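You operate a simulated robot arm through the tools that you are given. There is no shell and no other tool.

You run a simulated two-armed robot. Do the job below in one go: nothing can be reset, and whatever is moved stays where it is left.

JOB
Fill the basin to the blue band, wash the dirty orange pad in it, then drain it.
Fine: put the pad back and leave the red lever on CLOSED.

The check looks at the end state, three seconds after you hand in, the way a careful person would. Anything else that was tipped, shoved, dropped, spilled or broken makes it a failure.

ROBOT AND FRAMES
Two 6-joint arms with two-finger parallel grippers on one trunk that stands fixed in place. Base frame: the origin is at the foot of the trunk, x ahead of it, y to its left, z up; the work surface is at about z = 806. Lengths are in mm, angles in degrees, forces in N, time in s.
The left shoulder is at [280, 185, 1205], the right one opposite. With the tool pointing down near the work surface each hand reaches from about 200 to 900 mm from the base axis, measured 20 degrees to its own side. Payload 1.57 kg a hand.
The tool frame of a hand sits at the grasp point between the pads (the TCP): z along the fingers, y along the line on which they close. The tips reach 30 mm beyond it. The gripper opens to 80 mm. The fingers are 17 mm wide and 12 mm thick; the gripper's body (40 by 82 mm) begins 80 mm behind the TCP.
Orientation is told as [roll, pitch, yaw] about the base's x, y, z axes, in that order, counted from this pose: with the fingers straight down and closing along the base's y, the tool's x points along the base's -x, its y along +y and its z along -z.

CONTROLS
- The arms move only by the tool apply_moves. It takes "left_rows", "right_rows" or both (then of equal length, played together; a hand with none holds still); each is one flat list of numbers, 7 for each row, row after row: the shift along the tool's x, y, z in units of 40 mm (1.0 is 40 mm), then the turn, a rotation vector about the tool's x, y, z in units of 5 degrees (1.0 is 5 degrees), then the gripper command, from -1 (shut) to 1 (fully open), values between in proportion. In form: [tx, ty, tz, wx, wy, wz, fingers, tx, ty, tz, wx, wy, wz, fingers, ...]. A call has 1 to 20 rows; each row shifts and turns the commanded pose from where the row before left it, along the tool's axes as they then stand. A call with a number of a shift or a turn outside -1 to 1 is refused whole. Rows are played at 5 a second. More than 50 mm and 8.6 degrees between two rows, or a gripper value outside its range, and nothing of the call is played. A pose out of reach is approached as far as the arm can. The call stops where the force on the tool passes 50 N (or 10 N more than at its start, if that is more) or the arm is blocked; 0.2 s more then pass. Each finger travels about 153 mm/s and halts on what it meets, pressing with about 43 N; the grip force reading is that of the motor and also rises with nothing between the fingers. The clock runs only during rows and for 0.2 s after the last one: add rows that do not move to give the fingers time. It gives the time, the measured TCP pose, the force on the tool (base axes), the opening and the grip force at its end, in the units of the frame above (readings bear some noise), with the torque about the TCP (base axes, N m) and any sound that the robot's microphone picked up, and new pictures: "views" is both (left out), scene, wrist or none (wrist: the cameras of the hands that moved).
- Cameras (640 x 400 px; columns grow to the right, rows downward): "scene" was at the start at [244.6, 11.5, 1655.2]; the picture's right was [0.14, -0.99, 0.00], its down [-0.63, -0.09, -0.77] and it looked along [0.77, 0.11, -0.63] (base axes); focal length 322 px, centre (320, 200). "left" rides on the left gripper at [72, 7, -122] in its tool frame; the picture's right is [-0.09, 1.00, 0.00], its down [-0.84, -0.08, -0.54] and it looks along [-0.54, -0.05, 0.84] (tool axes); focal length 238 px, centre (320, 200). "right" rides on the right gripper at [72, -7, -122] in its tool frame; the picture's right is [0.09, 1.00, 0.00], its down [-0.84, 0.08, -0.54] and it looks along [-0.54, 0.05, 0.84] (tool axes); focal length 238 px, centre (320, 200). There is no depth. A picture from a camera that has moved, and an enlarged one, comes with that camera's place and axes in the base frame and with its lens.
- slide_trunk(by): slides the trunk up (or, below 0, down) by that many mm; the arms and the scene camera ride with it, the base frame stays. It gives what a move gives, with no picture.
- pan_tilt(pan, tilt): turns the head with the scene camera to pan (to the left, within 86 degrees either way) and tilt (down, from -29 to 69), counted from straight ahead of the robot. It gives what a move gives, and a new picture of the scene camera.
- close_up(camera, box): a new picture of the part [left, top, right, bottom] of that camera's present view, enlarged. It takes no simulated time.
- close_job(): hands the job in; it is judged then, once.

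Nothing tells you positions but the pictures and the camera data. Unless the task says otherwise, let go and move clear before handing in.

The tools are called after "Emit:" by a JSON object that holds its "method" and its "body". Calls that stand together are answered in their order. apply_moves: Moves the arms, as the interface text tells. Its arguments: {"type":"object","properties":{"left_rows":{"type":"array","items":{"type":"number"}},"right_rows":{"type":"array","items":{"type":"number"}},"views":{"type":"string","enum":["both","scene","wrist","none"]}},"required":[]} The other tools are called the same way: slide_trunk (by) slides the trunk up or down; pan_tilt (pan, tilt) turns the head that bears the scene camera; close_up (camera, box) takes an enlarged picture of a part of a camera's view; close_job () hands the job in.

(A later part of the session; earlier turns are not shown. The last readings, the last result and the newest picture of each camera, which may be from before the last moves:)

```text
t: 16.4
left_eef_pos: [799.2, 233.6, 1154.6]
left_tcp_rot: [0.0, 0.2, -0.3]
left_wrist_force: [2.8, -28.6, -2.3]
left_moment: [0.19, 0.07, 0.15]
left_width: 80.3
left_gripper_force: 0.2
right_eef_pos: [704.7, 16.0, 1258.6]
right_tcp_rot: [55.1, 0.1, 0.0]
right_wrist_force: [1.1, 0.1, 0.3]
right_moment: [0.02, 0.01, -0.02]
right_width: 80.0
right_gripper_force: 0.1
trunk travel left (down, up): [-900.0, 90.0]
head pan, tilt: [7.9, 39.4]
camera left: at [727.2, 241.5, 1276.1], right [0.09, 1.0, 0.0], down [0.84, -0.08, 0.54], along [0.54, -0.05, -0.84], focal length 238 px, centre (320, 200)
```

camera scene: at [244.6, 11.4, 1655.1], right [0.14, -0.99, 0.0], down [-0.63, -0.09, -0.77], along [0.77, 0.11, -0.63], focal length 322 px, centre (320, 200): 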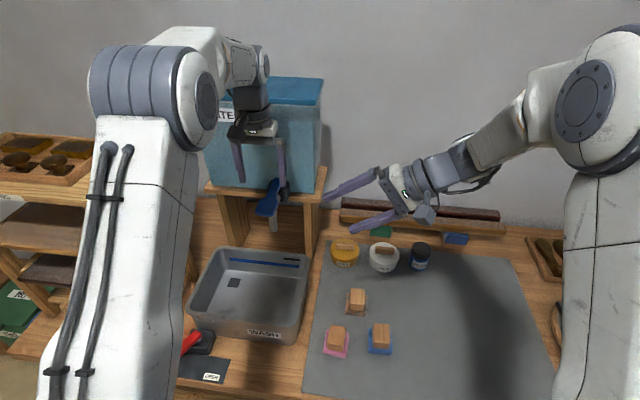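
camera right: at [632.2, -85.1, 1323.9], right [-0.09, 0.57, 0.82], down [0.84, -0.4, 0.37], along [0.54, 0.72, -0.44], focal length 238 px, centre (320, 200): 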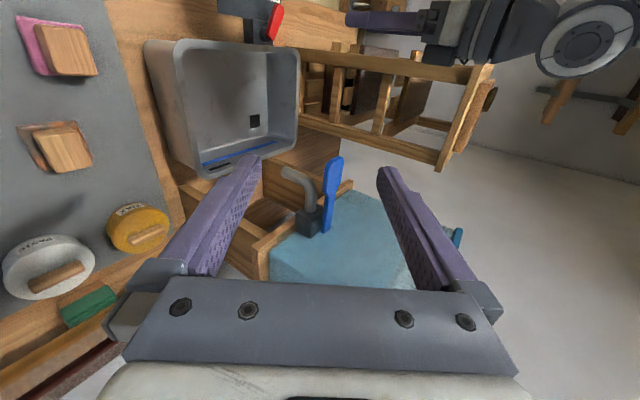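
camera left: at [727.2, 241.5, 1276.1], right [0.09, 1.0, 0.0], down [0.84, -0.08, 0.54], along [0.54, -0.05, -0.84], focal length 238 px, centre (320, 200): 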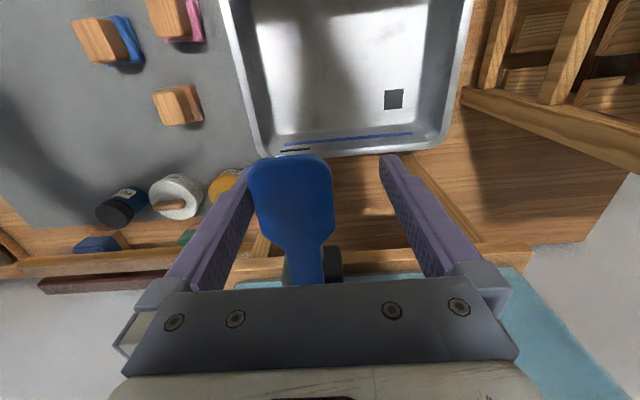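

It is firm toward +y (28 N, no motion). I back off and try the other way, toward -y.

Emit:
{"method": "apply_moves", "body": {"left_rows": [0, -0.3, 0, 0, 0, 0, 1, 0, -0.3, 0, 0, 0, 0, 1, 0, -0.2, 0, 0, 0, 0, 1, 0, -0.05, 0, 0, 0, 0, 1, 0, -0.05, 0, 0, 0, 0, 1], "views": "wrist"}}

```text
t: 17.6
left_eef_pos: [798.4, 201.3, 1154.6]
left_tcp_rot: [0.1, 0.2, 0.0]
left_wrist_force: [0.4, 0.0, 0.1]
left_moment: [-0.01, -0.03, -0.07]
left_width: 80.1
left_gripper_force: 0.0
right_eef_pos: [704.4, 17.6, 1259.8]
right_tcp_rot: [55.0, 0.0, 0.0]
right_wrist_force: [-0.3, 0.2, -0.8]
right_moment: [-0.01, 0.0, 0.01]
right_width: 80.1
right_gripper_force: 0.0
trunk travel left (down, up): [-900.0, 90.0]
head pan, tilt: [7.9, 39.4]
camera left: at [726.8, 209.7, 1276.2], right [0.09, 1.0, 0.0], down [0.84, -0.08, 0.54], along [0.54, -0.05, -0.84], focal length 238 px, centre (320, 200)
```

left: 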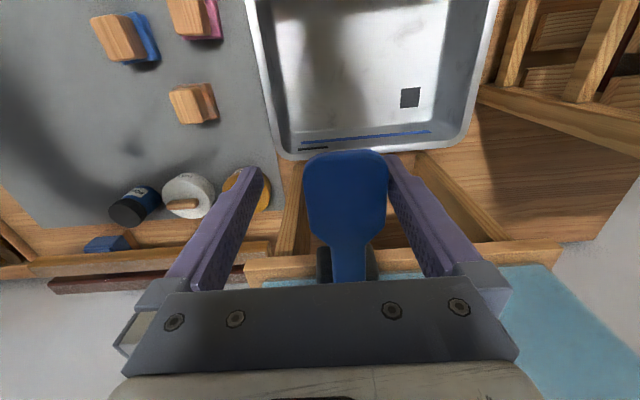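

Emit:
{"method": "apply_moves", "body": {"left_rows": [0, -0.08, 0, 0, 0, 0, 1, 0, -0.08, 0, 0, 0, 0, 1, 0, -0.08, 0, 0, 0, 0, 1], "views": "wrist"}}

```text
t: 18.4
left_eef_pos: [799.0, 201.7, 1155.6]
left_tcp_rot: [0.3, 0.1, 0.0]
left_wrist_force: [4.5, 40.8, -6.5]
left_moment: [-0.39, 0.24, -0.18]
left_width: 80.3
left_gripper_force: 0.8
right_eef_pos: [704.7, 20.7, 1258.7]
right_tcp_rot: [54.9, 0.1, 0.0]
right_wrist_force: [-0.3, 0.6, 0.3]
right_moment: [0.02, 0.04, -0.03]
right_width: 79.8
right_gripper_force: 0.1
trunk travel left (down, up): [-900.0, 90.0]
head pan, tilt: [7.9, 39.4]
camera left: at [726.9, 207.7, 1276.3], right [0.09, 1.0, 0.01], down [0.84, -0.08, 0.54], along [0.54, -0.04, -0.84], focal length 238 px, centre (320, 200)
```

left: 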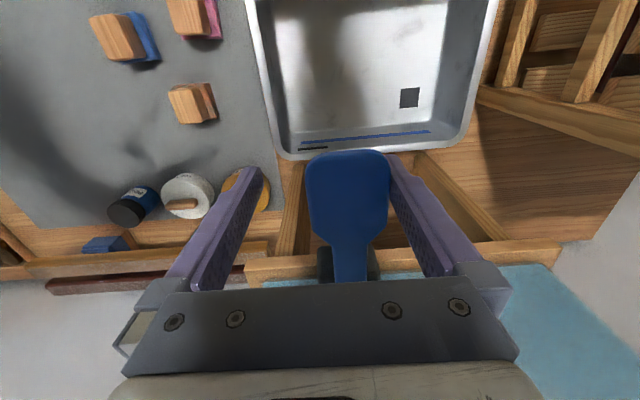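

The handle is firm both ways sideways, so it must hinge up and down. I centre the hand, grip the paddle by its edges, and try pressing down a little.

Emit:
{"method": "apply_moves", "body": {"left_rows": [0, 0.3, 0, 0, 0, 0, 1, 0, 0.33, 0, 0, 0, 0, 1, 0, 0, 0, 0, 0, 0, 0, 0, 0, 0, 0, 0, 0, 0, 0, 0, 0, 0, 0, 0, 0], "views": "wrist"}}

```text
t: 19.6
left_eef_pos: [798.4, 217.9, 1156.7]
left_tcp_rot: [0.1, 0.2, -0.1]
left_wrist_force: [1.1, -11.5, 0.2]
left_moment: [-0.67, -0.1, -0.11]
left_width: 48.0
left_gripper_force: 44.9
right_eef_pos: [703.3, 16.8, 1259.6]
right_tcp_rot: [55.1, 0.0, -0.1]
right_wrist_force: [-1.0, 0.8, 0.1]
right_moment: [0.01, 0.02, -0.01]
right_width: 80.2
right_gripper_force: 0.1
trunk travel left (down, up): [-900.0, 90.0]
head pan, tilt: [7.9, 39.4]
camera left: at [725.9, 224.9, 1277.2], right [0.09, 1.0, 0.0], down [0.84, -0.08, 0.54], along [0.54, -0.05, -0.84], focal length 238 px, centre (320, 200)
```

left: 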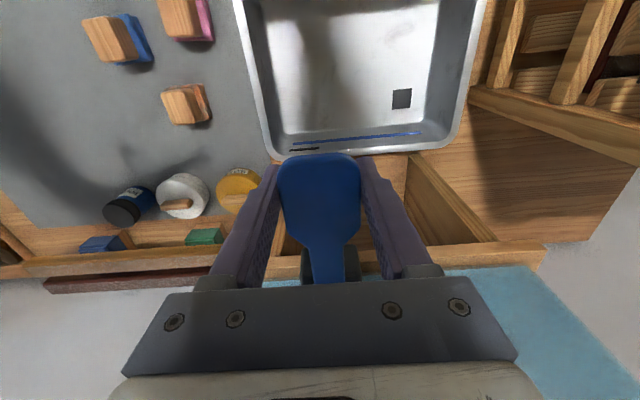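

Emit:
{"method": "apply_moves", "body": {"left_rows": [0, 0, 0.1, 0, 0, 0, 0, 0, 0, 0.1, 0, 0, 0, 0], "views": "both"}}

Emit:
{"method": "close_up", "body": {"camera": "right", "box": [240, 90, 420, 260]}}

```text
t: 20.2
left_eef_pos: [796.8, 217.2, 1149.1]
left_tcp_rot: [0.1, 0.0, 0.0]
left_wrist_force: [-9.1, -11.8, 13.5]
left_moment: [-0.09, -1.32, 0.2]
left_width: 48.0
left_gripper_force: 44.9
right_eef_pos: [703.1, 16.4, 1260.3]
right_tcp_rot: [55.0, 0.0, 0.0]
right_wrist_force: [-0.4, -0.3, 0.0]
right_moment: [-0.03, 0.02, -0.02]
right_width: 79.9
right_gripper_force: 0.1
trunk travel left (down, up): [-900.0, 90.0]
head pan, tilt: [7.9, 39.4]
camera scene: at [243.1, 10.3, 1655.5], right [0.14, -0.99, 0.0], down [-0.63, -0.09, -0.77], along [0.77, 0.11, -0.63], focal length 322 px, centre (320, 200)
camera left: at [726.0, 224.7, 1270.1], right [0.09, 1.0, 0.0], down [0.84, -0.08, 0.54], along [0.54, -0.05, -0.84], focal length 238 px, centre (320, 200)
```

scene: 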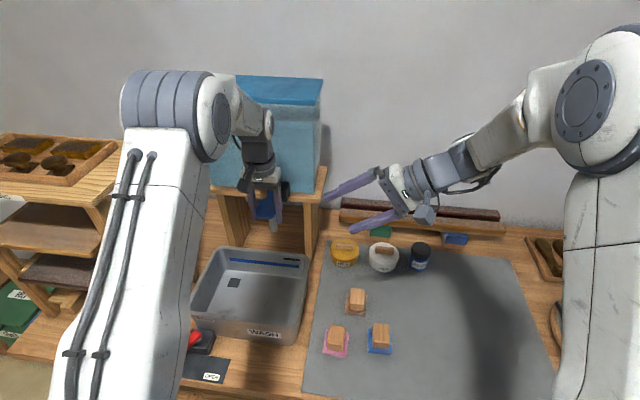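
left: 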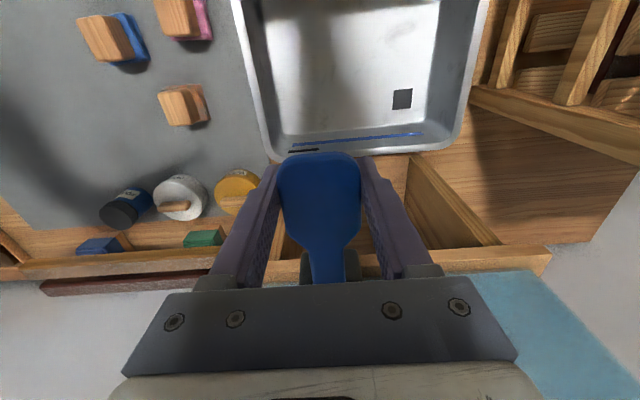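

```text
2.35 times, centred on (330, 175) of right
camera zoom: at [631.1, -86.0, 1324.6], right [-0.09, 0.57, 0.82], down [0.84, -0.4, 0.37], along [0.54, 0.72, -0.44], focal length 561 px, centre (296, 259)
```

zoom: 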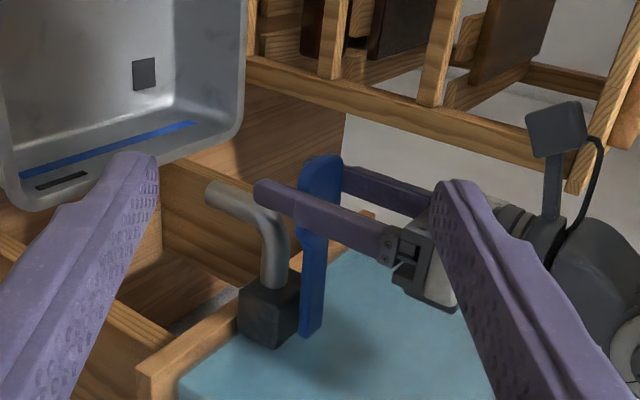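

The paddle yields downward with some resistance, so it is a press-down handle. No flow yet; I press a bit further and look and listen.

Emit:
{"method": "apply_moves", "body": {"left_rows": [0, 0, 0.1, 0, 0, 0, 0, 0, 0, 0.1, 0, 0, 0, 0], "views": "wrist"}}

Emit:
{"method": "close_up", "body": {"camera": "right", "box": [240, 90, 420, 260]}}

```text
t: 20.8
left_eef_pos: [797.9, 217.3, 1140.6]
left_tcp_rot: [0.0, -0.1, -0.1]
left_wrist_force: [-4.2, -11.5, 12.8]
left_moment: [-0.09, -1.23, 0.31]
left_width: 47.7
left_gripper_force: 45.0
right_eef_pos: [703.2, 18.1, 1260.6]
right_tcp_rot: [55.0, 0.0, -0.1]
right_wrist_force: [0.1, 0.9, 0.9]
right_moment: [-0.02, 0.01, 0.01]
right_width: 79.9
right_gripper_force: 0.1
trunk travel left (down, up): [-900.0, 90.0]
head pan, tilt: [7.9, 39.4]
camera left: at [726.6, 224.7, 1261.0], right [0.09, 1.0, 0.0], down [0.84, -0.08, 0.54], along [0.54, -0.05, -0.84], focal length 238 px, centre (320, 200)
```

left: 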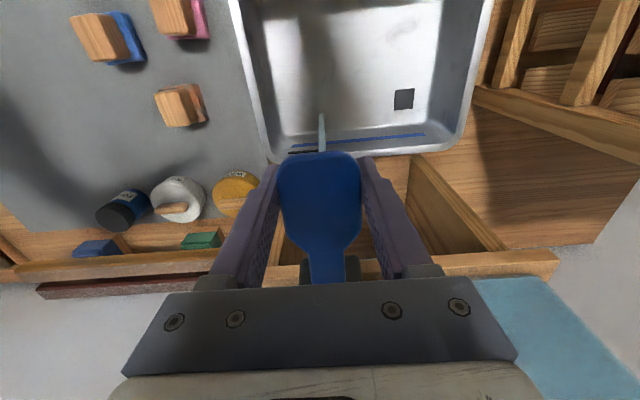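

```text
2.35 times, centred on (330, 175) of right
camera zoom: at [631.5, -86.1, 1324.4], right [-0.09, 0.57, 0.82], down [0.84, -0.4, 0.37], along [0.54, 0.72, -0.44], focal length 561 px, centre (296, 259)
```

zoom: 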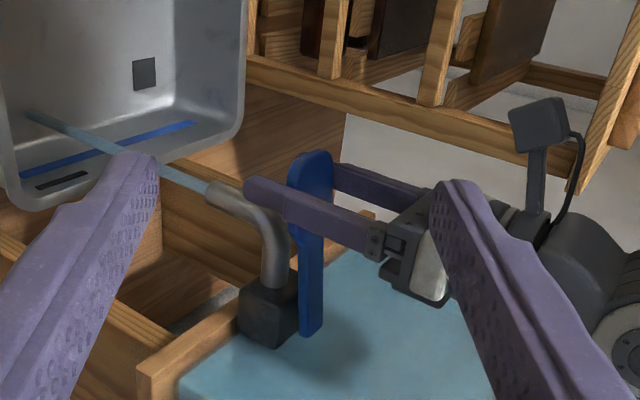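

Water is flowing into the basin. I hold still for two seconds and watch how fast the level rises.

Emit:
{"method": "apply_moves", "body": {"left_rows": [0, 0, 0, 0, 0, 0, 0, 0, 0, 0, 0, 0, 0, 0, 0, 0, 0, 0, 0, 0, 0, 0, 0, 0, 0, 0, 0, 0, 0, 0, 0, 0, 0, 0, 0, 0, 0, 0, 0, 0, 0, 0, 0, 0, 0, 0, 0, 0, 0, 0, 0, 0, 0, 0, 0, 0], "views": "wrist"}}

Emit:
{"method": "close_up", "body": {"camera": "right", "box": [130, 20, 320, 190]}}

Emit:
{"method": "close_up", "body": {"camera": "scene", "box": [170, 230, 330, 360]}}

```text
t: 22.6
left_eef_pos: [799.0, 216.9, 1140.2]
left_tcp_rot: [0.1, -0.1, -0.1]
left_wrist_force: [3.2, -8.3, 14.0]
left_moment: [0.04, -1.28, -0.11]
left_width: 47.7
left_gripper_force: 45.2
right_eef_pos: [703.8, 16.8, 1260.3]
right_tcp_rot: [55.1, 0.0, 0.1]
right_wrist_force: [0.3, -0.2, -0.4]
right_moment: [-0.01, 0.02, 0.0]
right_width: 80.2
right_gripper_force: 0.1
trunk travel left (down, up): [-900.0, 90.0]
head pan, tilt: [7.9, 39.4]
camera left: at [726.8, 224.7, 1260.8], right [0.09, 1.0, 0.0], down [0.84, -0.08, 0.54], along [0.54, -0.05, -0.84], focal length 238 px, centre (320, 200)
```

left: 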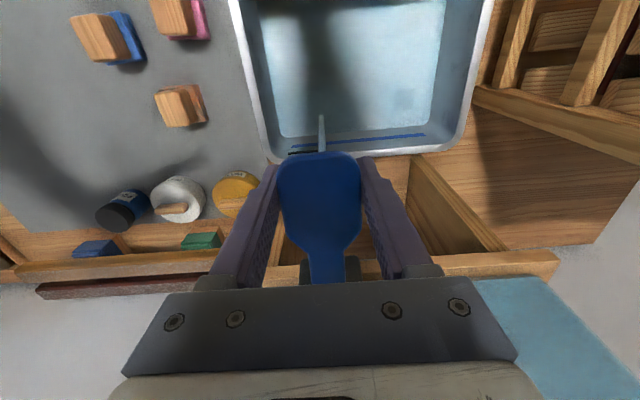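

```text
2.35 times, centred on (225, 105) of right
camera zoom: at [631.8, -86.1, 1324.2], right [-0.09, 0.57, 0.82], down [0.84, -0.4, 0.37], along [0.54, 0.72, -0.44], focal length 561 px, centre (544, 424)
```

zoom: 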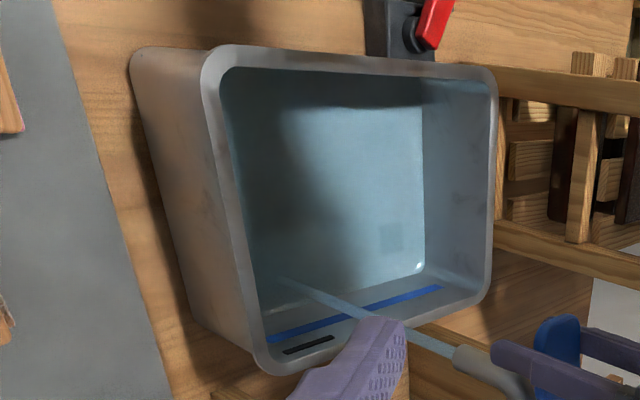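

```text
3.08 times, centred on (250, 295) of scene
camera zoom: at [244.1, 10.3, 1655.3], right [0.14, -0.99, 0.0], down [-0.63, -0.09, -0.77], along [0.77, 0.11, -0.63], focal length 990 px, centre (535, -92)
```

zoom: 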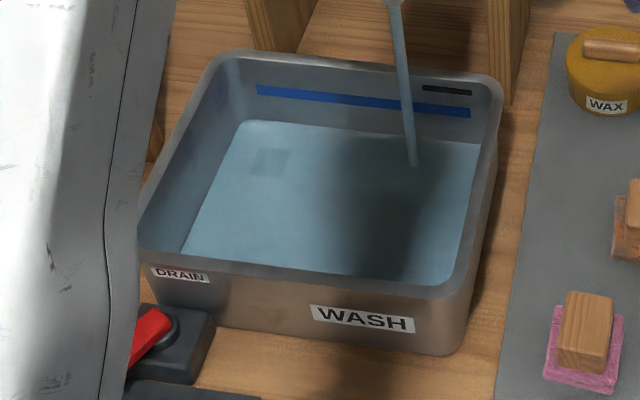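

The level rose about 7 mm; the band is roughly 38 mm above it. I keep filling and check again after four seconds.

Emit:
{"method": "apply_moves", "body": {"left_rows": [0, 0, 0, 0, 0, 0, 0, 0, 0, 0, 0, 0, 0, 0, 0, 0, 0, 0, 0, 0, 0, 0, 0, 0, 0, 0, 0, 0, 0, 0, 0, 0, 0, 0, 0, 0, 0, 0, 0, 0, 0, 0, 0, 0, 0, 0, 0, 0, 0, 0, 0, 0, 0, 0, 0, 0, 0, 0, 0, 0, 0, 0, 0, 0, 0, 0, 0, 0, 0, 0, 0, 0, 0, 0, 0, 0, 0, 0, 0, 0, 0, 0, 0, 0, 0, 0, 0, 0, 0, 0, 0, 0, 0, 0, 0, 0, 0, 0, 0, 0, 0, 0, 0, 0, 0, 0, 0, 0, 0, 0, 0, 0, 0, 0, 0, 0, 0, 0, 0, 0, 0, 0, 0, 0, 0, 0, 0, 0, 0, 0, 0, 0, 0], "views": "none"}}

Emit:
{"method": "close_up", "body": {"camera": "scene", "box": [170, 230, 330, 360]}}

Emit:
{"method": "close_up", "body": {"camera": "right", "box": [130, 20, 320, 190]}}

```text
t: 26.6
left_eef_pos: [798.9, 217.3, 1139.5]
left_tcp_rot: [0.1, 0.1, -0.1]
left_wrist_force: [7.3, -7.7, 10.9]
left_moment: [-0.01, -0.86, 0.06]
left_width: 47.4
left_gripper_force: 45.5
right_eef_pos: [703.7, 16.1, 1258.7]
right_tcp_rot: [55.0, 0.0, 0.0]
right_wrist_force: [-0.2, 0.5, -1.1]
right_moment: [0.04, 0.03, -0.03]
right_width: 80.0
right_gripper_force: 0.0
trunk travel left (down, up): [-900.0, 90.0]
head pan, tilt: [7.9, 39.4]
```

```text
3.08 times, centred on (250, 295) of scene
camera zoom: at [244.5, 10.3, 1655.2], right [0.14, -0.99, 0.0], down [-0.63, -0.09, -0.77], along [0.77, 0.11, -0.63], focal length 990 px, centre (535, -92)
```

zoom: 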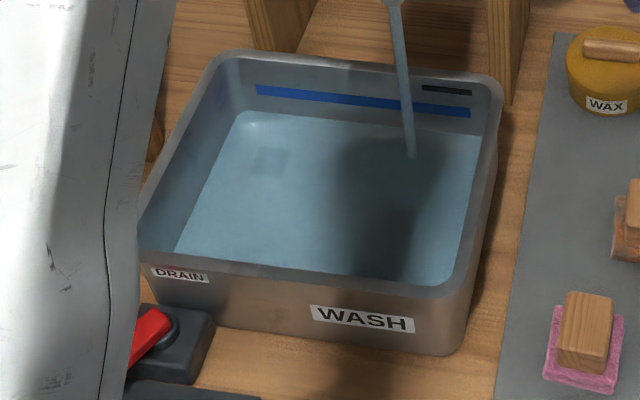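

```text
2.35 times, centred on (225, 105) of right
camera zoom: at [632.2, -86.1, 1324.0], right [-0.09, 0.57, 0.82], down [0.84, -0.4, 0.37], along [0.54, 0.72, -0.44], focal length 561 px, centre (544, 424)
```

zoom: 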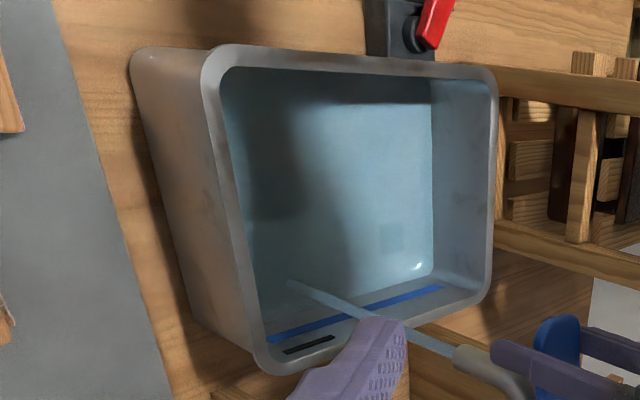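

The level climbs about 3.4 mm a second; roughly 7 to 8 more seconds to mid-band. I wait four seconds more and look again.

Emit:
{"method": "apply_moves", "body": {"left_rows": [0, 0, 0, 0, 0, 0, 0, 0, 0, 0, 0, 0, 0, 0, 0, 0, 0, 0, 0, 0, 0, 0, 0, 0, 0, 0, 0, 0, 0, 0, 0, 0, 0, 0, 0, 0, 0, 0, 0, 0, 0, 0, 0, 0, 0, 0, 0, 0, 0, 0, 0, 0, 0, 0, 0, 0, 0, 0, 0, 0, 0, 0, 0, 0, 0, 0, 0, 0, 0, 0, 0, 0, 0, 0, 0, 0, 0, 0, 0, 0, 0, 0, 0, 0, 0, 0, 0, 0, 0, 0, 0, 0, 0, 0, 0, 0, 0, 0, 0, 0, 0, 0, 0, 0, 0, 0, 0, 0, 0, 0, 0, 0, 0, 0, 0, 0, 0, 0, 0, 0, 0, 0, 0, 0, 0, 0], "views": "none"}}

Emit:
{"method": "close_up", "body": {"camera": "scene", "box": [210, 235, 320, 305]}}

Emit:
{"method": "close_up", "body": {"camera": "right", "box": [130, 20, 320, 190]}}

```text
t: 30.4
left_eef_pos: [800.2, 216.9, 1139.3]
left_tcp_rot: [0.1, 0.2, -0.1]
left_wrist_force: [6.1, -16.6, 4.6]
left_moment: [-0.17, -0.27, -0.17]
left_width: 47.7
left_gripper_force: 44.9
right_eef_pos: [703.6, 16.0, 1258.3]
right_tcp_rot: [54.9, 0.0, 0.0]
right_wrist_force: [-1.3, 1.0, 0.0]
right_moment: [-0.05, -0.03, 0.04]
right_width: 79.9
right_gripper_force: 0.2
trunk travel left (down, up): [-900.0, 90.0]
head pan, tilt: [7.9, 39.4]
```

```text
5.71 times, centred on (265, 270) of scene
camera zoom: at [244.8, 9.5, 1655.1], right [0.14, -0.99, 0.0], down [-0.63, -0.09, -0.77], along [0.77, 0.11, -0.63], focal length 1838 px, centre (634, -200)
```

zoom: 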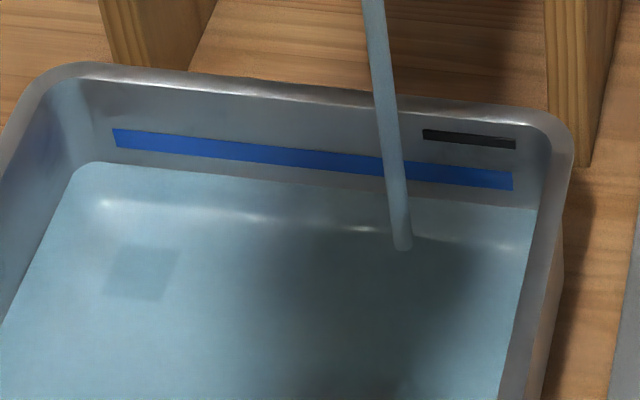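

```text
2.35 times, centred on (225, 105) of right
camera zoom: at [632.4, -85.9, 1323.8], right [-0.09, 0.57, 0.82], down [0.84, -0.4, 0.37], along [0.54, 0.72, -0.44], focal length 561 px, centre (544, 424)
```

zoom: 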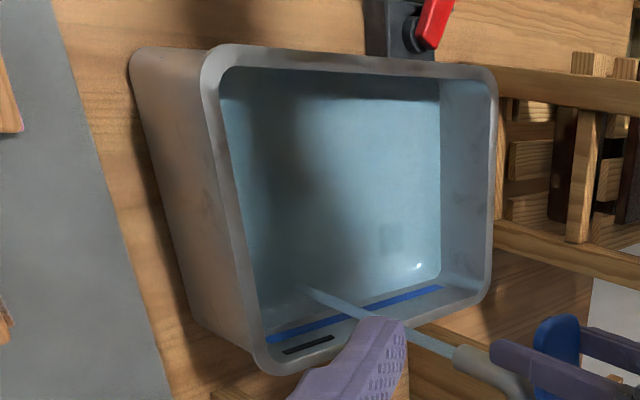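

About 13 mm to the lower edge of the band, with the band 12 mm high. I wait four more seconds, then check.

Emit:
{"method": "apply_moves", "body": {"left_rows": [0, 0, 0, 0, 0, 0, 0, 0, 0, 0, 0, 0, 0, 0, 0, 0, 0, 0, 0, 0, 0, 0, 0, 0, 0, 0, 0, 0, 0, 0, 0, 0, 0, 0, 0, 0, 0, 0, 0, 0, 0, 0, 0, 0, 0, 0, 0, 0, 0, 0, 0, 0, 0, 0, 0, 0, 0, 0, 0, 0, 0, 0, 0, 0, 0, 0, 0, 0, 0, 0, 0, 0, 0, 0, 0, 0, 0, 0, 0, 0, 0, 0, 0, 0, 0, 0, 0, 0, 0, 0, 0, 0, 0, 0, 0, 0, 0, 0, 0, 0, 0, 0, 0, 0, 0, 0, 0, 0, 0, 0, 0, 0, 0, 0, 0, 0, 0, 0, 0, 0, 0, 0, 0, 0, 0, 0, 0, 0, 0, 0, 0, 0, 0], "views": "none"}}

Emit:
{"method": "close_up", "body": {"camera": "scene", "box": [210, 235, 320, 305]}}

Emit:
{"method": "close_up", "body": {"camera": "right", "box": [200, 130, 310, 200]}}

```text
t: 34.4
left_eef_pos: [799.0, 217.7, 1138.4]
left_tcp_rot: [0.1, 0.1, 0.0]
left_wrist_force: [5.4, -18.1, 1.4]
left_moment: [0.07, 0.1, 0.0]
left_width: 47.9
left_gripper_force: 45.6
right_eef_pos: [705.9, 16.6, 1259.3]
right_tcp_rot: [55.0, 0.0, 0.1]
right_wrist_force: [0.5, 0.0, 0.3]
right_moment: [-0.02, -0.05, 0.01]
right_width: 80.2
right_gripper_force: 0.2
trunk travel left (down, up): [-900.0, 90.0]
head pan, tilt: [7.9, 39.4]
```

```text
5.71 times, centred on (265, 270) of scene
camera zoom: at [244.9, 9.0, 1655.1], right [0.14, -0.99, 0.0], down [-0.63, -0.09, -0.77], along [0.77, 0.11, -0.63], focal length 1838 px, centre (634, -200)
```

zoom: 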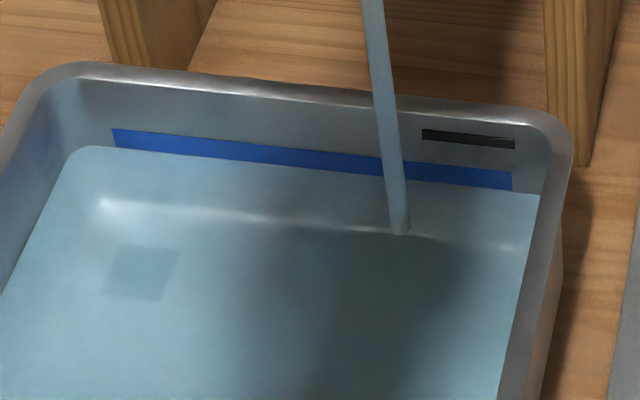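

```text
5.71 times, centred on (255, 165) of right
camera zoom: at [632.5, -85.9, 1323.8], right [-0.09, 0.57, 0.82], down [0.84, -0.4, 0.37], along [0.54, 0.72, -0.44], focal length 1362 px, centre (691, 400)
```

zoom: 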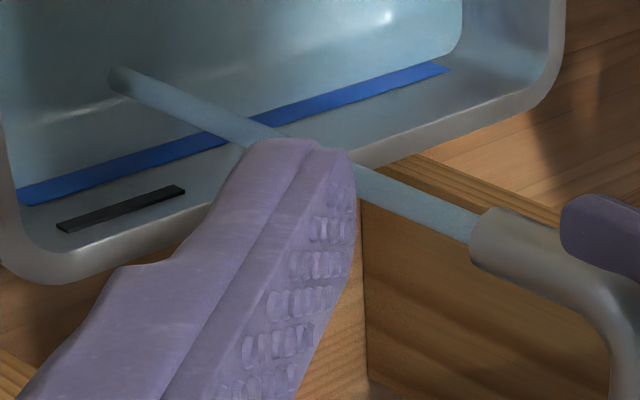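

The water has just reached the lower edge of the band. I let it run just over a second more to mid-band, then lift the paddle back up to shut it.

Emit:
{"method": "apply_moves", "body": {"left_rows": [0, 0, 0, 0, 0, 0, 0, 0, 0, 0, 0, 0, 0, 0, 0, 0, 0, 0, 0, 0, 0, 0, 0, 0, 0, 0, 0, 0, 0, 0, 0, 0, 0, 0, 0, 0, 0, -0.15, 0, 0, 0, 0, 0, 0, -0.15, 0, 0, 0, 0, 0, 0, -0.15, 0, 0, 0, 0], "views": "wrist"}}

Emit:
{"method": "close_up", "body": {"camera": "scene", "box": [210, 235, 320, 305]}}

Emit:
{"method": "close_up", "body": {"camera": "right", "box": [200, 130, 380, 245]}}

```text
t: 36.2
left_eef_pos: [797.5, 218.4, 1155.8]
left_tcp_rot: [0.1, 0.4, 0.0]
left_wrist_force: [-1.5, -18.8, -14.3]
left_moment: [0.16, 1.05, 0.02]
left_width: 47.7
left_gripper_force: 44.7
right_eef_pos: [705.8, 16.5, 1259.7]
right_tcp_rot: [55.0, 0.0, 0.1]
right_wrist_force: [-0.4, 0.2, 1.2]
right_moment: [0.02, 0.0, -0.03]
right_width: 79.9
right_gripper_force: 0.0
trunk travel left (down, up): [-900.0, 90.0]
head pan, tilt: [7.9, 39.4]
camera left: at [726.9, 224.8, 1277.1], right [0.09, 1.0, 0.0], down [0.84, -0.08, 0.54], along [0.53, -0.05, -0.84], focal length 238 px, centre (320, 200)
```

left: 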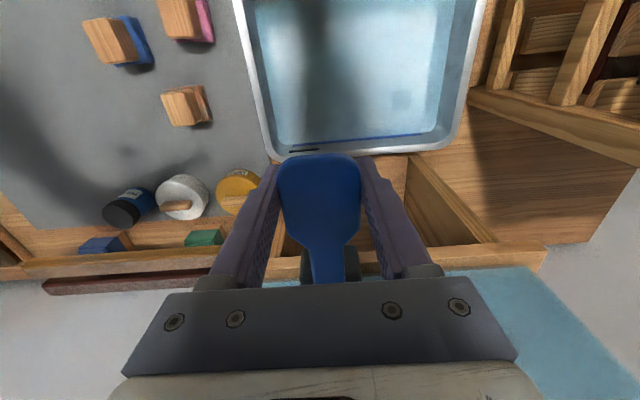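

```text
5.71 times, centred on (265, 270) of scene
camera zoom: at [245.3, 9.0, 1654.9], right [0.14, -0.99, 0.0], down [-0.63, -0.09, -0.77], along [0.77, 0.11, -0.63], focal length 1838 px, centre (634, -200)
```

zoom: 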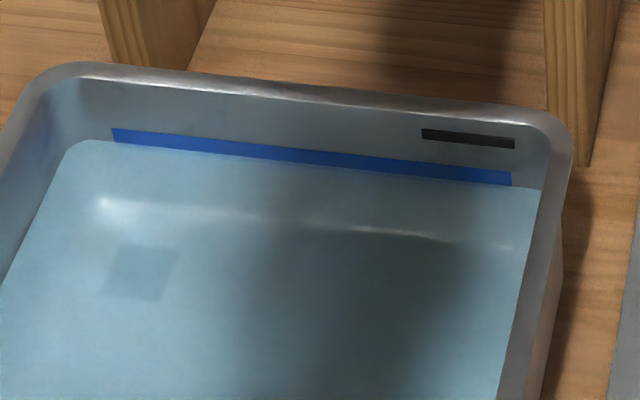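

```text
3.48 times, centred on (290, 188) of right
camera zoom: at [632.8, -85.8, 1323.5], right [-0.09, 0.57, 0.82], down [0.84, -0.4, 0.37], along [0.54, 0.72, -0.44], focal length 829 px, centre (424, 244)
```

zoom: 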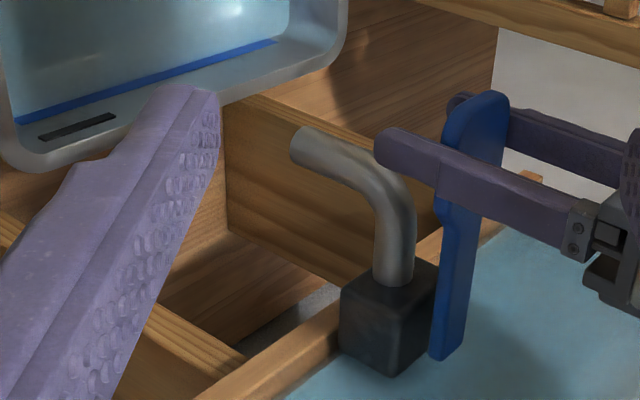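

The tap is shut and dry; the level stands in the lower quarter of the band. I give one short second's more water to bring it to mid-band.

Emit:
{"method": "apply_moves", "body": {"left_rows": [0, 0, 0.225, 0, 0, 0, 0, 0, 0, 0.225, 0, 0, 0, 0, 0, 0, 0, 0, 0, 0, 0, 0, 0, 0, 0, 0, 0, 0, 0, 0, -0.225, 0, 0, 0, 0, 0, 0, -0.225, 0, 0, 0, 0, 0, 0, -0.03, 0, 0, 0, 0], "views": "wrist"}}

Emit:
{"method": "close_up", "body": {"camera": "scene", "box": [210, 235, 320, 305]}}

Emit:
{"method": "close_up", "body": {"camera": "right", "box": [200, 130, 380, 245]}}

```text
t: 37.8
left_eef_pos: [798.6, 217.1, 1155.8]
left_tcp_rot: [0.0, 0.3, 0.0]
left_wrist_force: [9.7, -17.2, -24.9]
left_moment: [0.18, 1.13, 0.04]
left_width: 47.9
left_gripper_force: 44.8
right_eef_pos: [706.5, 16.6, 1258.4]
right_tcp_rot: [55.0, 0.1, 0.1]
right_wrist_force: [-0.1, 0.5, -0.2]
right_moment: [-0.03, 0.01, -0.01]
right_width: 80.1
right_gripper_force: 0.1
trunk travel left (down, up): [-900.0, 90.0]
head pan, tilt: [7.9, 39.4]
camera left: at [727.2, 224.8, 1277.1], right [0.09, 1.0, 0.0], down [0.84, -0.08, 0.54], along [0.53, -0.05, -0.84], focal length 238 px, centre (320, 200)
```

left: 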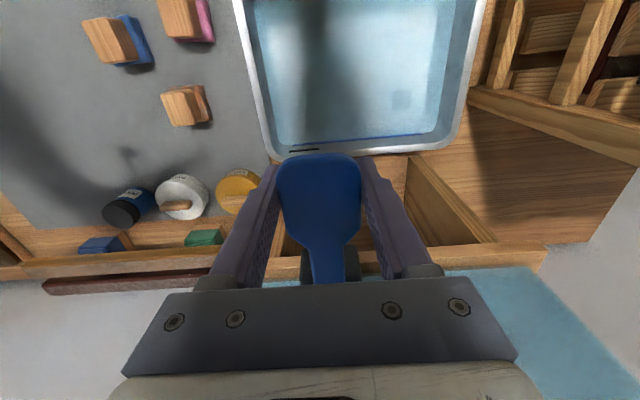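

```text
5.71 times, centred on (265, 270) of scene
camera zoom: at [246.7, 9.0, 1654.4], right [0.14, -0.99, 0.0], down [-0.63, -0.09, -0.77], along [0.77, 0.11, -0.64], focal length 1838 px, centre (634, -200)
```

zoom: 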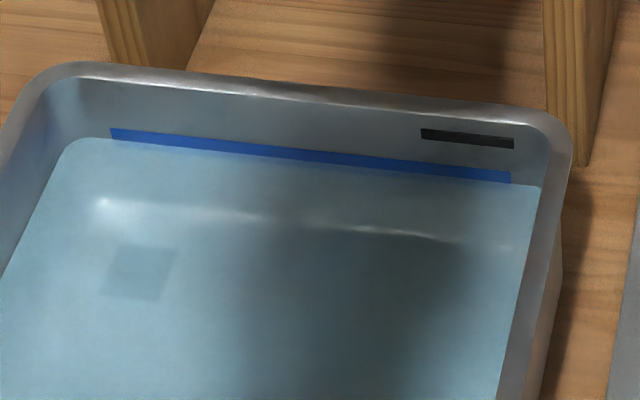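

```text
3.48 times, centred on (290, 188) of right
camera zoom: at [633.8, -85.5, 1322.7], right [-0.09, 0.57, 0.82], down [0.84, -0.4, 0.37], along [0.54, 0.72, -0.44], focal length 829 px, centre (424, 244)
```

zoom: 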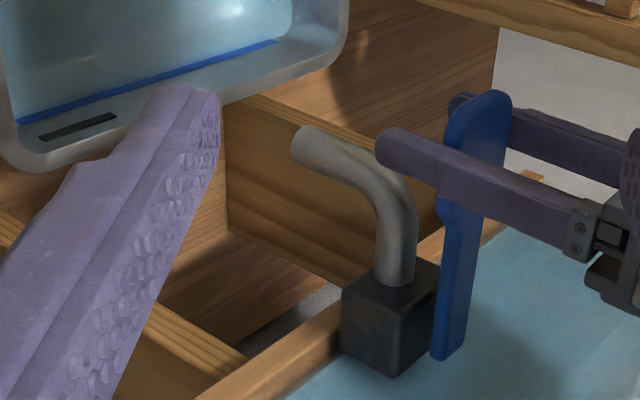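

The level now sits well inside the band and the tap is shut. I release the paddle and draw the left hand up and back.

Emit:
{"method": "apply_moves", "body": {"left_rows": [0, 0, 0.03, 0, 0, 0, 1, 0, 0, 0, 0, 0, 0, 1, 0, 0, -0.8, 0, 0, 0, 1, 0, 0, -0.9, 0, 0, 0, 1, 0, 0, -0.9, 0, 0, 0, 1, 0.9, 0.35, 0, 0, 0, 0, 1, 0.9, 0.35, 0, 0, 0, 0, 1, 0.9, 0.35, 0, 0, 0, 0, 1, 0.9, 0.35, 0, 0, 0, 0, 1, 0.9, 0.35, 0, 0, 0, 0, 1], "views": "both"}}

Emit:
{"method": "close_up", "body": {"camera": "right", "box": [200, 130, 380, 245]}}

Emit:
{"method": "close_up", "body": {"camera": "scene", "box": [170, 170, 330, 390]}}

```text
t: 40.0
left_eef_pos: [618.8, 289.3, 1259.3]
left_tcp_rot: [0.2, 0.1, -0.1]
left_wrist_force: [0.2, 0.3, -0.3]
left_moment: [0.0, 0.03, 0.02]
left_width: 79.9
left_gripper_force: 0.0
right_eef_pos: [704.6, 17.2, 1259.2]
right_tcp_rot: [54.9, 0.0, 0.0]
right_wrist_force: [-0.5, 0.2, -0.4]
right_moment: [-0.04, 0.0, -0.02]
right_width: 80.0
right_gripper_force: 0.0
trunk travel left (down, up): [-900.0, 90.0]
head pan, tilt: [7.9, 39.4]
camera scene: at [244.6, 10.0, 1655.2], right [0.14, -0.99, 0.0], down [-0.63, -0.09, -0.77], along [0.77, 0.11, -0.63], focal length 322 px, centre (320, 200)
camera left: at [547.1, 296.6, 1381.9], right [0.09, 1.0, 0.0], down [0.84, -0.08, 0.54], along [0.54, -0.05, -0.84], focal length 238 px, centre (320, 200)
```

scene: 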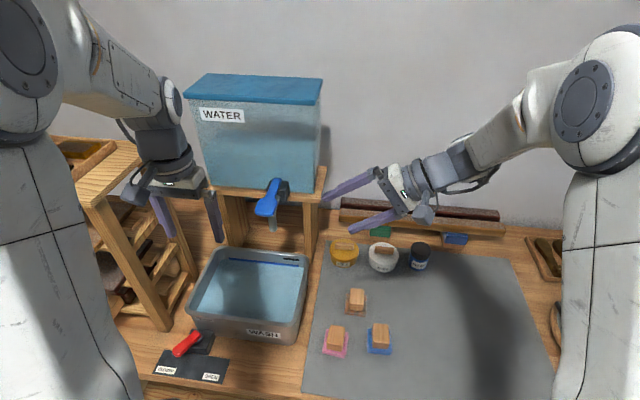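
left: 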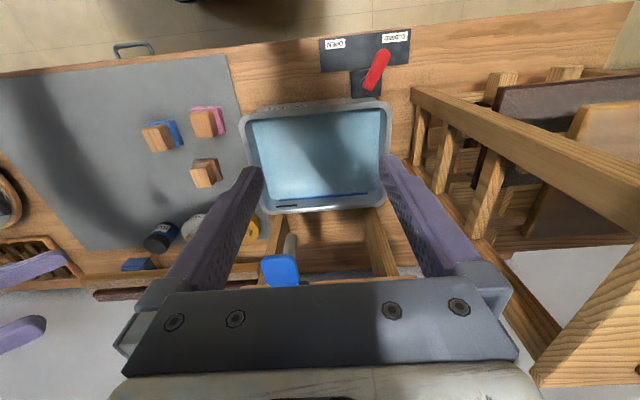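

```text
3.48 times, centred on (290, 188) of right
camera zoom: at [632.2, -84.9, 1324.0], right [-0.09, 0.57, 0.82], down [0.84, -0.4, 0.37], along [0.54, 0.72, -0.44], focal length 829 px, centre (424, 244)
```

zoom: 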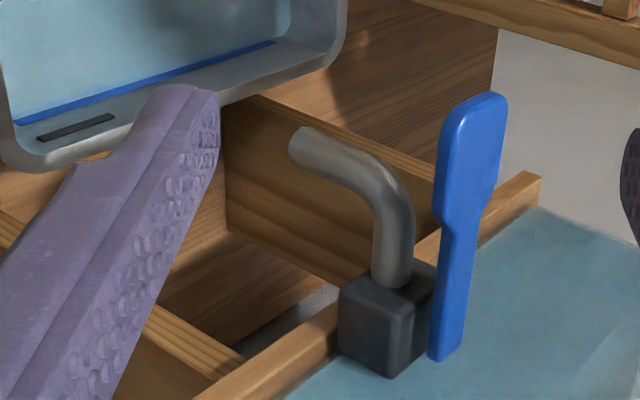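

```text
1.82 times, centred on (250, 280) of scene
camera zoom: at [244.6, 10.0, 1655.2], right [0.14, -0.99, 0.0], down [-0.63, -0.09, -0.77], along [0.77, 0.11, -0.63], focal length 585 px, centre (447, 54)
```

zoom: 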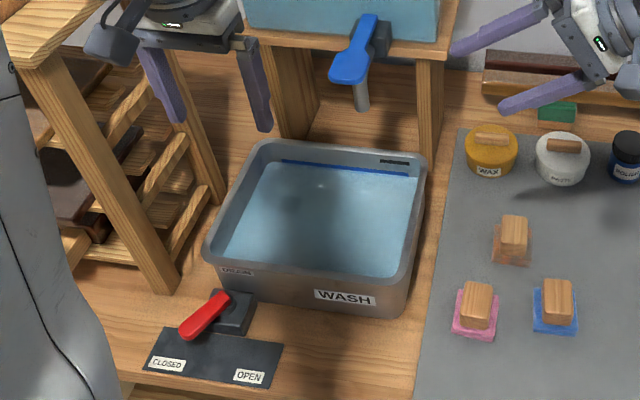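

Emit:
{"method": "close_up", "body": {"camera": "scene", "box": [215, 200, 315, 290]}}

Emit:
{"method": "close_up", "body": {"camera": "left", "box": [230, 90, 410, 300]}}

Emit:
{"method": "close_up", "body": {"camera": "scene", "box": [325, 280, 385, 320]}}

Emit:
{"method": "close_up", "body": {"camera": "left", "box": [130, 90, 240, 200]}}

```text
4.44 times, centred on (265, 245) of scene
camera zoom: at [244.6, 10.0, 1655.2], right [0.14, -0.99, 0.0], down [-0.63, -0.09, -0.77], along [0.77, 0.11, -0.63], focal length 1429 px, centre (564, 0)
```

zoom: 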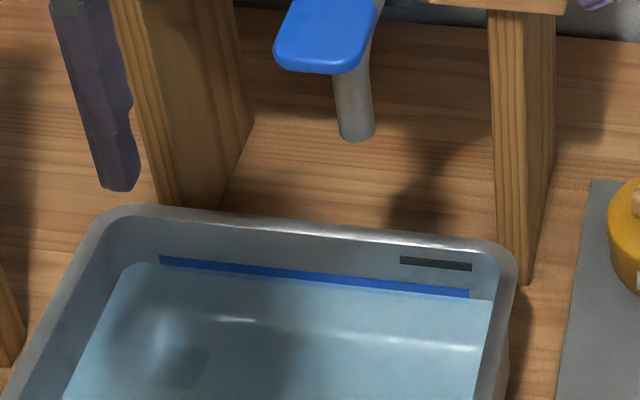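

```text
1.90 times, centred on (320, 195) of left
camera zoom: at [547.1, 296.6, 1381.9], right [0.09, 1.0, 0.0], down [0.84, -0.08, 0.54], along [0.54, -0.05, -0.84], focal length 454 px, centre (320, 210)
```

zoom: 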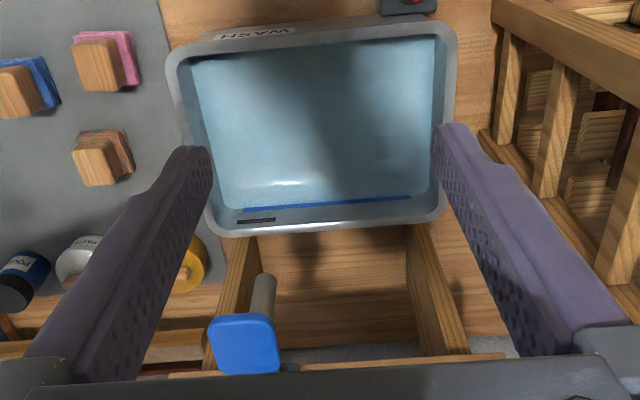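

```text
10.00 times, centred on (355, 300) of scene
camera zoom: at [244.6, 10.0, 1655.2], right [0.14, -0.99, 0.0], down [-0.63, -0.09, -0.77], along [0.77, 0.11, -0.63], focal length 3216 px, centre (-30, -800)
```

zoom: 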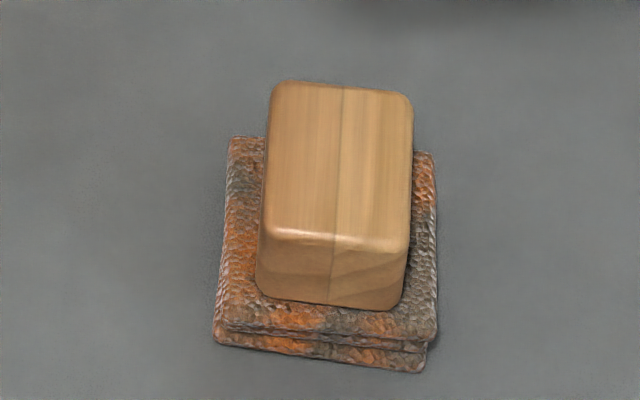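

```text
3.64 times, centred on (185, 145) of left
camera zoom: at [547.1, 296.6, 1381.9], right [0.09, 1.0, 0.0], down [0.84, -0.08, 0.54], along [0.54, -0.05, -0.84], focal length 867 px, centre (811, 400)
```

zoom: 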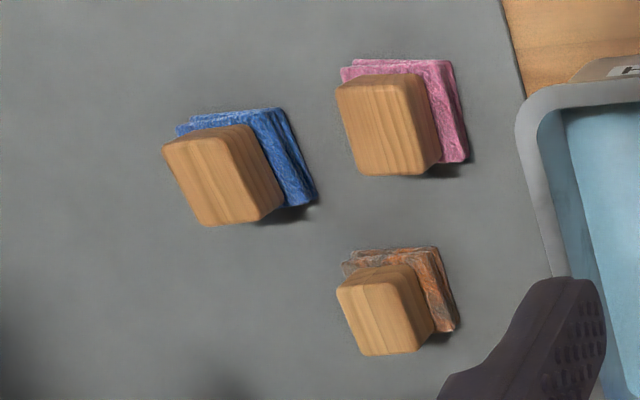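

The tap is shut, no drip, and the level lies in the band. The left arm reaches both the pad and the basin, so I swing the right arm back out of the way first.

Emit:
{"method": "apply_moves", "body": {"right_rows": [0, 0, 0, 1, 0, 0, 1, 0, 0, 0, 1, 0, 0, 1, 0, 0, 0, 1, 0, 0, 1, 0, 0, 0, 1, 0, 0, 1, 0, 0, 0, 1, 0, 0, 1, 0, 0, 0, 1, 0, 0, 1, 0, 0, 0, 1, 0, 0, 1, 0, 0, 0, 1, 0, 0, 1, 0, 0, 0, 1, 0, 0, 1, 0, 0, 0, 1, 0, 0, 1, 0, 0, 0, 1, 0, 0, 1, 0.434, -0.62, -0.547, 0, 0, 0, 1, 0.434, -0.62, -0.547, 0, 0, 0, 1, 0.434, -0.62, -0.547, 0, 0, 0, 1, 0.434, -0.62, -0.547, 0, 0, 0, 1, 0.434, -0.62, -0.547, 0, 0, 0, 1, 0.434, -0.62, -0.547, 0, 0, 0, 1, 0.434, -0.62, -0.547, 0, 0, 0, 1, 0, -0.95, 0, 0, 0, 0, 1, 0, -0.95, 0, 0, 0, 0, 1], "views": "both"}}

```text
t: 44.2
left_eef_pos: [620.1, 289.7, 1261.1]
left_tcp_rot: [0.1, 0.1, -0.2]
left_wrist_force: [0.3, -1.2, -0.6]
left_moment: [0.0, 0.0, -0.03]
left_width: 80.2
left_gripper_force: 0.0
right_eef_pos: [581.6, -234.0, 1413.1]
right_tcp_rot: [0.0, 0.1, -0.1]
right_wrist_force: [1.3, -0.4, -0.3]
right_moment: [0.02, -0.01, 0.02]
right_width: 79.7
right_gripper_force: 0.0
trunk travel left (down, up): [-900.0, 90.0]
head pan, tilt: [7.9, 39.4]
camera scene: at [244.7, 10.0, 1655.1], right [0.14, -0.99, 0.0], down [-0.63, -0.09, -0.77], along [0.77, 0.11, -0.63], focal length 322 px, centre (320, 200)
camera right: at [509.9, -239.3, 1535.9], right [-0.09, 1.0, 0.0], down [0.84, 0.08, 0.54], along [0.54, 0.05, -0.84], focal length 238 px, centre (320, 200)
```

scene: 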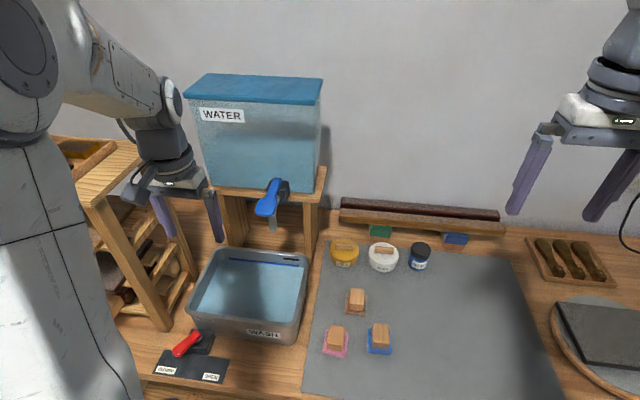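
right: 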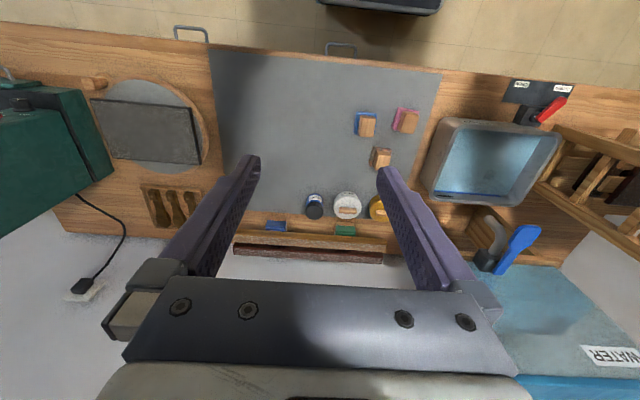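

The right arm is clear. I move the left hand over the dirty orange pad near (789, -21).

Emit:
{"method": "apply_moves", "body": {"left_rows": [-0.384, -0.707, 0.548, 0, 0, 0, 0.5, -0.384, -0.707, 0.548, 0, 0, 0, 0.5, -0.384, -0.707, 0.548, 0, 0, 0, 0.5, -0.384, -0.707, 0.548, 0, 0, 0, 0.5, -0.384, -0.707, 0.548, 0, 0, 0, 0.5, -0.384, -0.707, 0.548, 0, 0, 0, 0.5, -0.384, -0.707, 0.548, 0, 0, 0, 0.5, -0.384, -0.707, 0.548, 0, 0, 0, 0.5, -0.384, -0.707, 0.548, 0, 0, 0, 0.5, -0.384, -0.707, 0.548, 0, 0, 0, 0.5, -0.384, -0.707, 0.548, 0, 0, 0, 0.5], "views": "both"}}

Emit:
{"method": "close_up", "body": {"camera": "left", "box": [230, 90, 410, 290]}}

Emit:
{"method": "close_up", "body": {"camera": "scene", "box": [310, 230, 430, 370]}}

```text
t: 46.6
left_eef_pos: [789.0, -24.2, 1020.3]
left_tcp_rot: [0.1, 0.1, 0.0]
left_wrist_force: [0.5, 0.6, -0.3]
left_moment: [0.0, 0.01, 0.02]
left_width: 60.2
left_gripper_force: 0.0
right_eef_pos: [581.4, -233.1, 1413.5]
right_tcp_rot: [0.1, 0.0, 0.1]
right_wrist_force: [-0.4, -0.3, 0.1]
right_moment: [-0.01, 0.05, 0.02]
right_width: 80.0
right_gripper_force: 0.2
trunk travel left (down, up): [-900.0, 90.0]
head pan, tilt: [7.9, 39.4]
camera scene: at [244.6, 10.0, 1655.2], right [0.14, -0.99, 0.0], down [-0.63, -0.09, -0.77], along [0.77, 0.11, -0.63], focal length 322 px, centre (320, 200)
camera left: at [716.7, -16.0, 1141.5], right [0.09, 1.0, 0.0], down [0.84, -0.08, 0.54], along [0.54, -0.05, -0.84], focal length 238 px, centre (320, 200)
```

scene: 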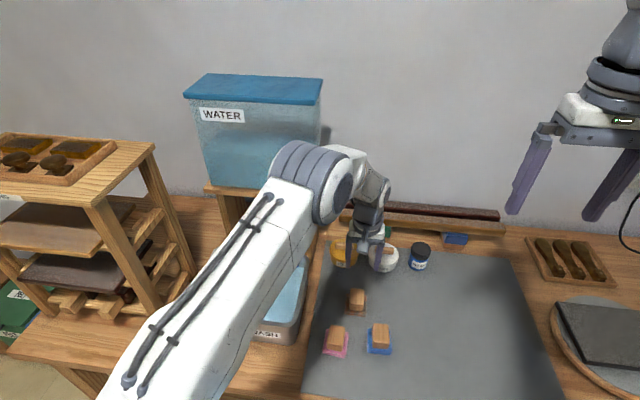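
left: 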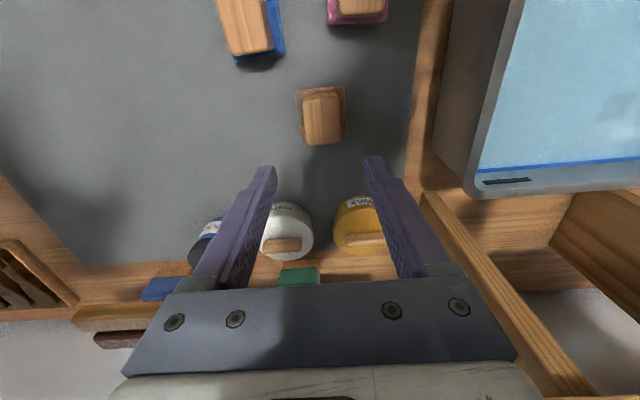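

```text
2.00 times, centred on (320, 190) of left
camera zoom: at [716.7, -16.0, 1141.5], right [0.09, 1.0, 0.0], down [0.84, -0.08, 0.54], along [0.54, -0.05, -0.84], focal length 477 px, centre (320, 220)
```

zoom: 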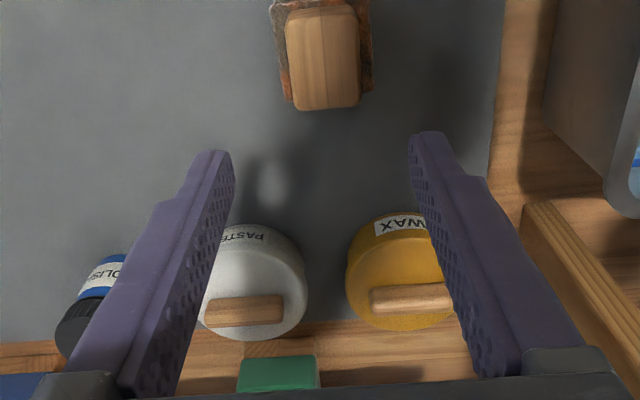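

```text
2.86 times, centred on (370, 300) of scene
camera zoom: at [244.6, 10.0, 1655.2], right [0.14, -0.99, 0.0], down [-0.63, -0.09, -0.77], along [0.77, 0.11, -0.63], focal length 919 px, centre (177, -86)
```

zoom: 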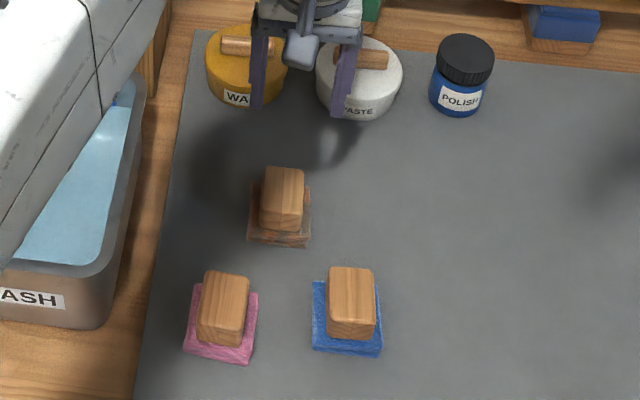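

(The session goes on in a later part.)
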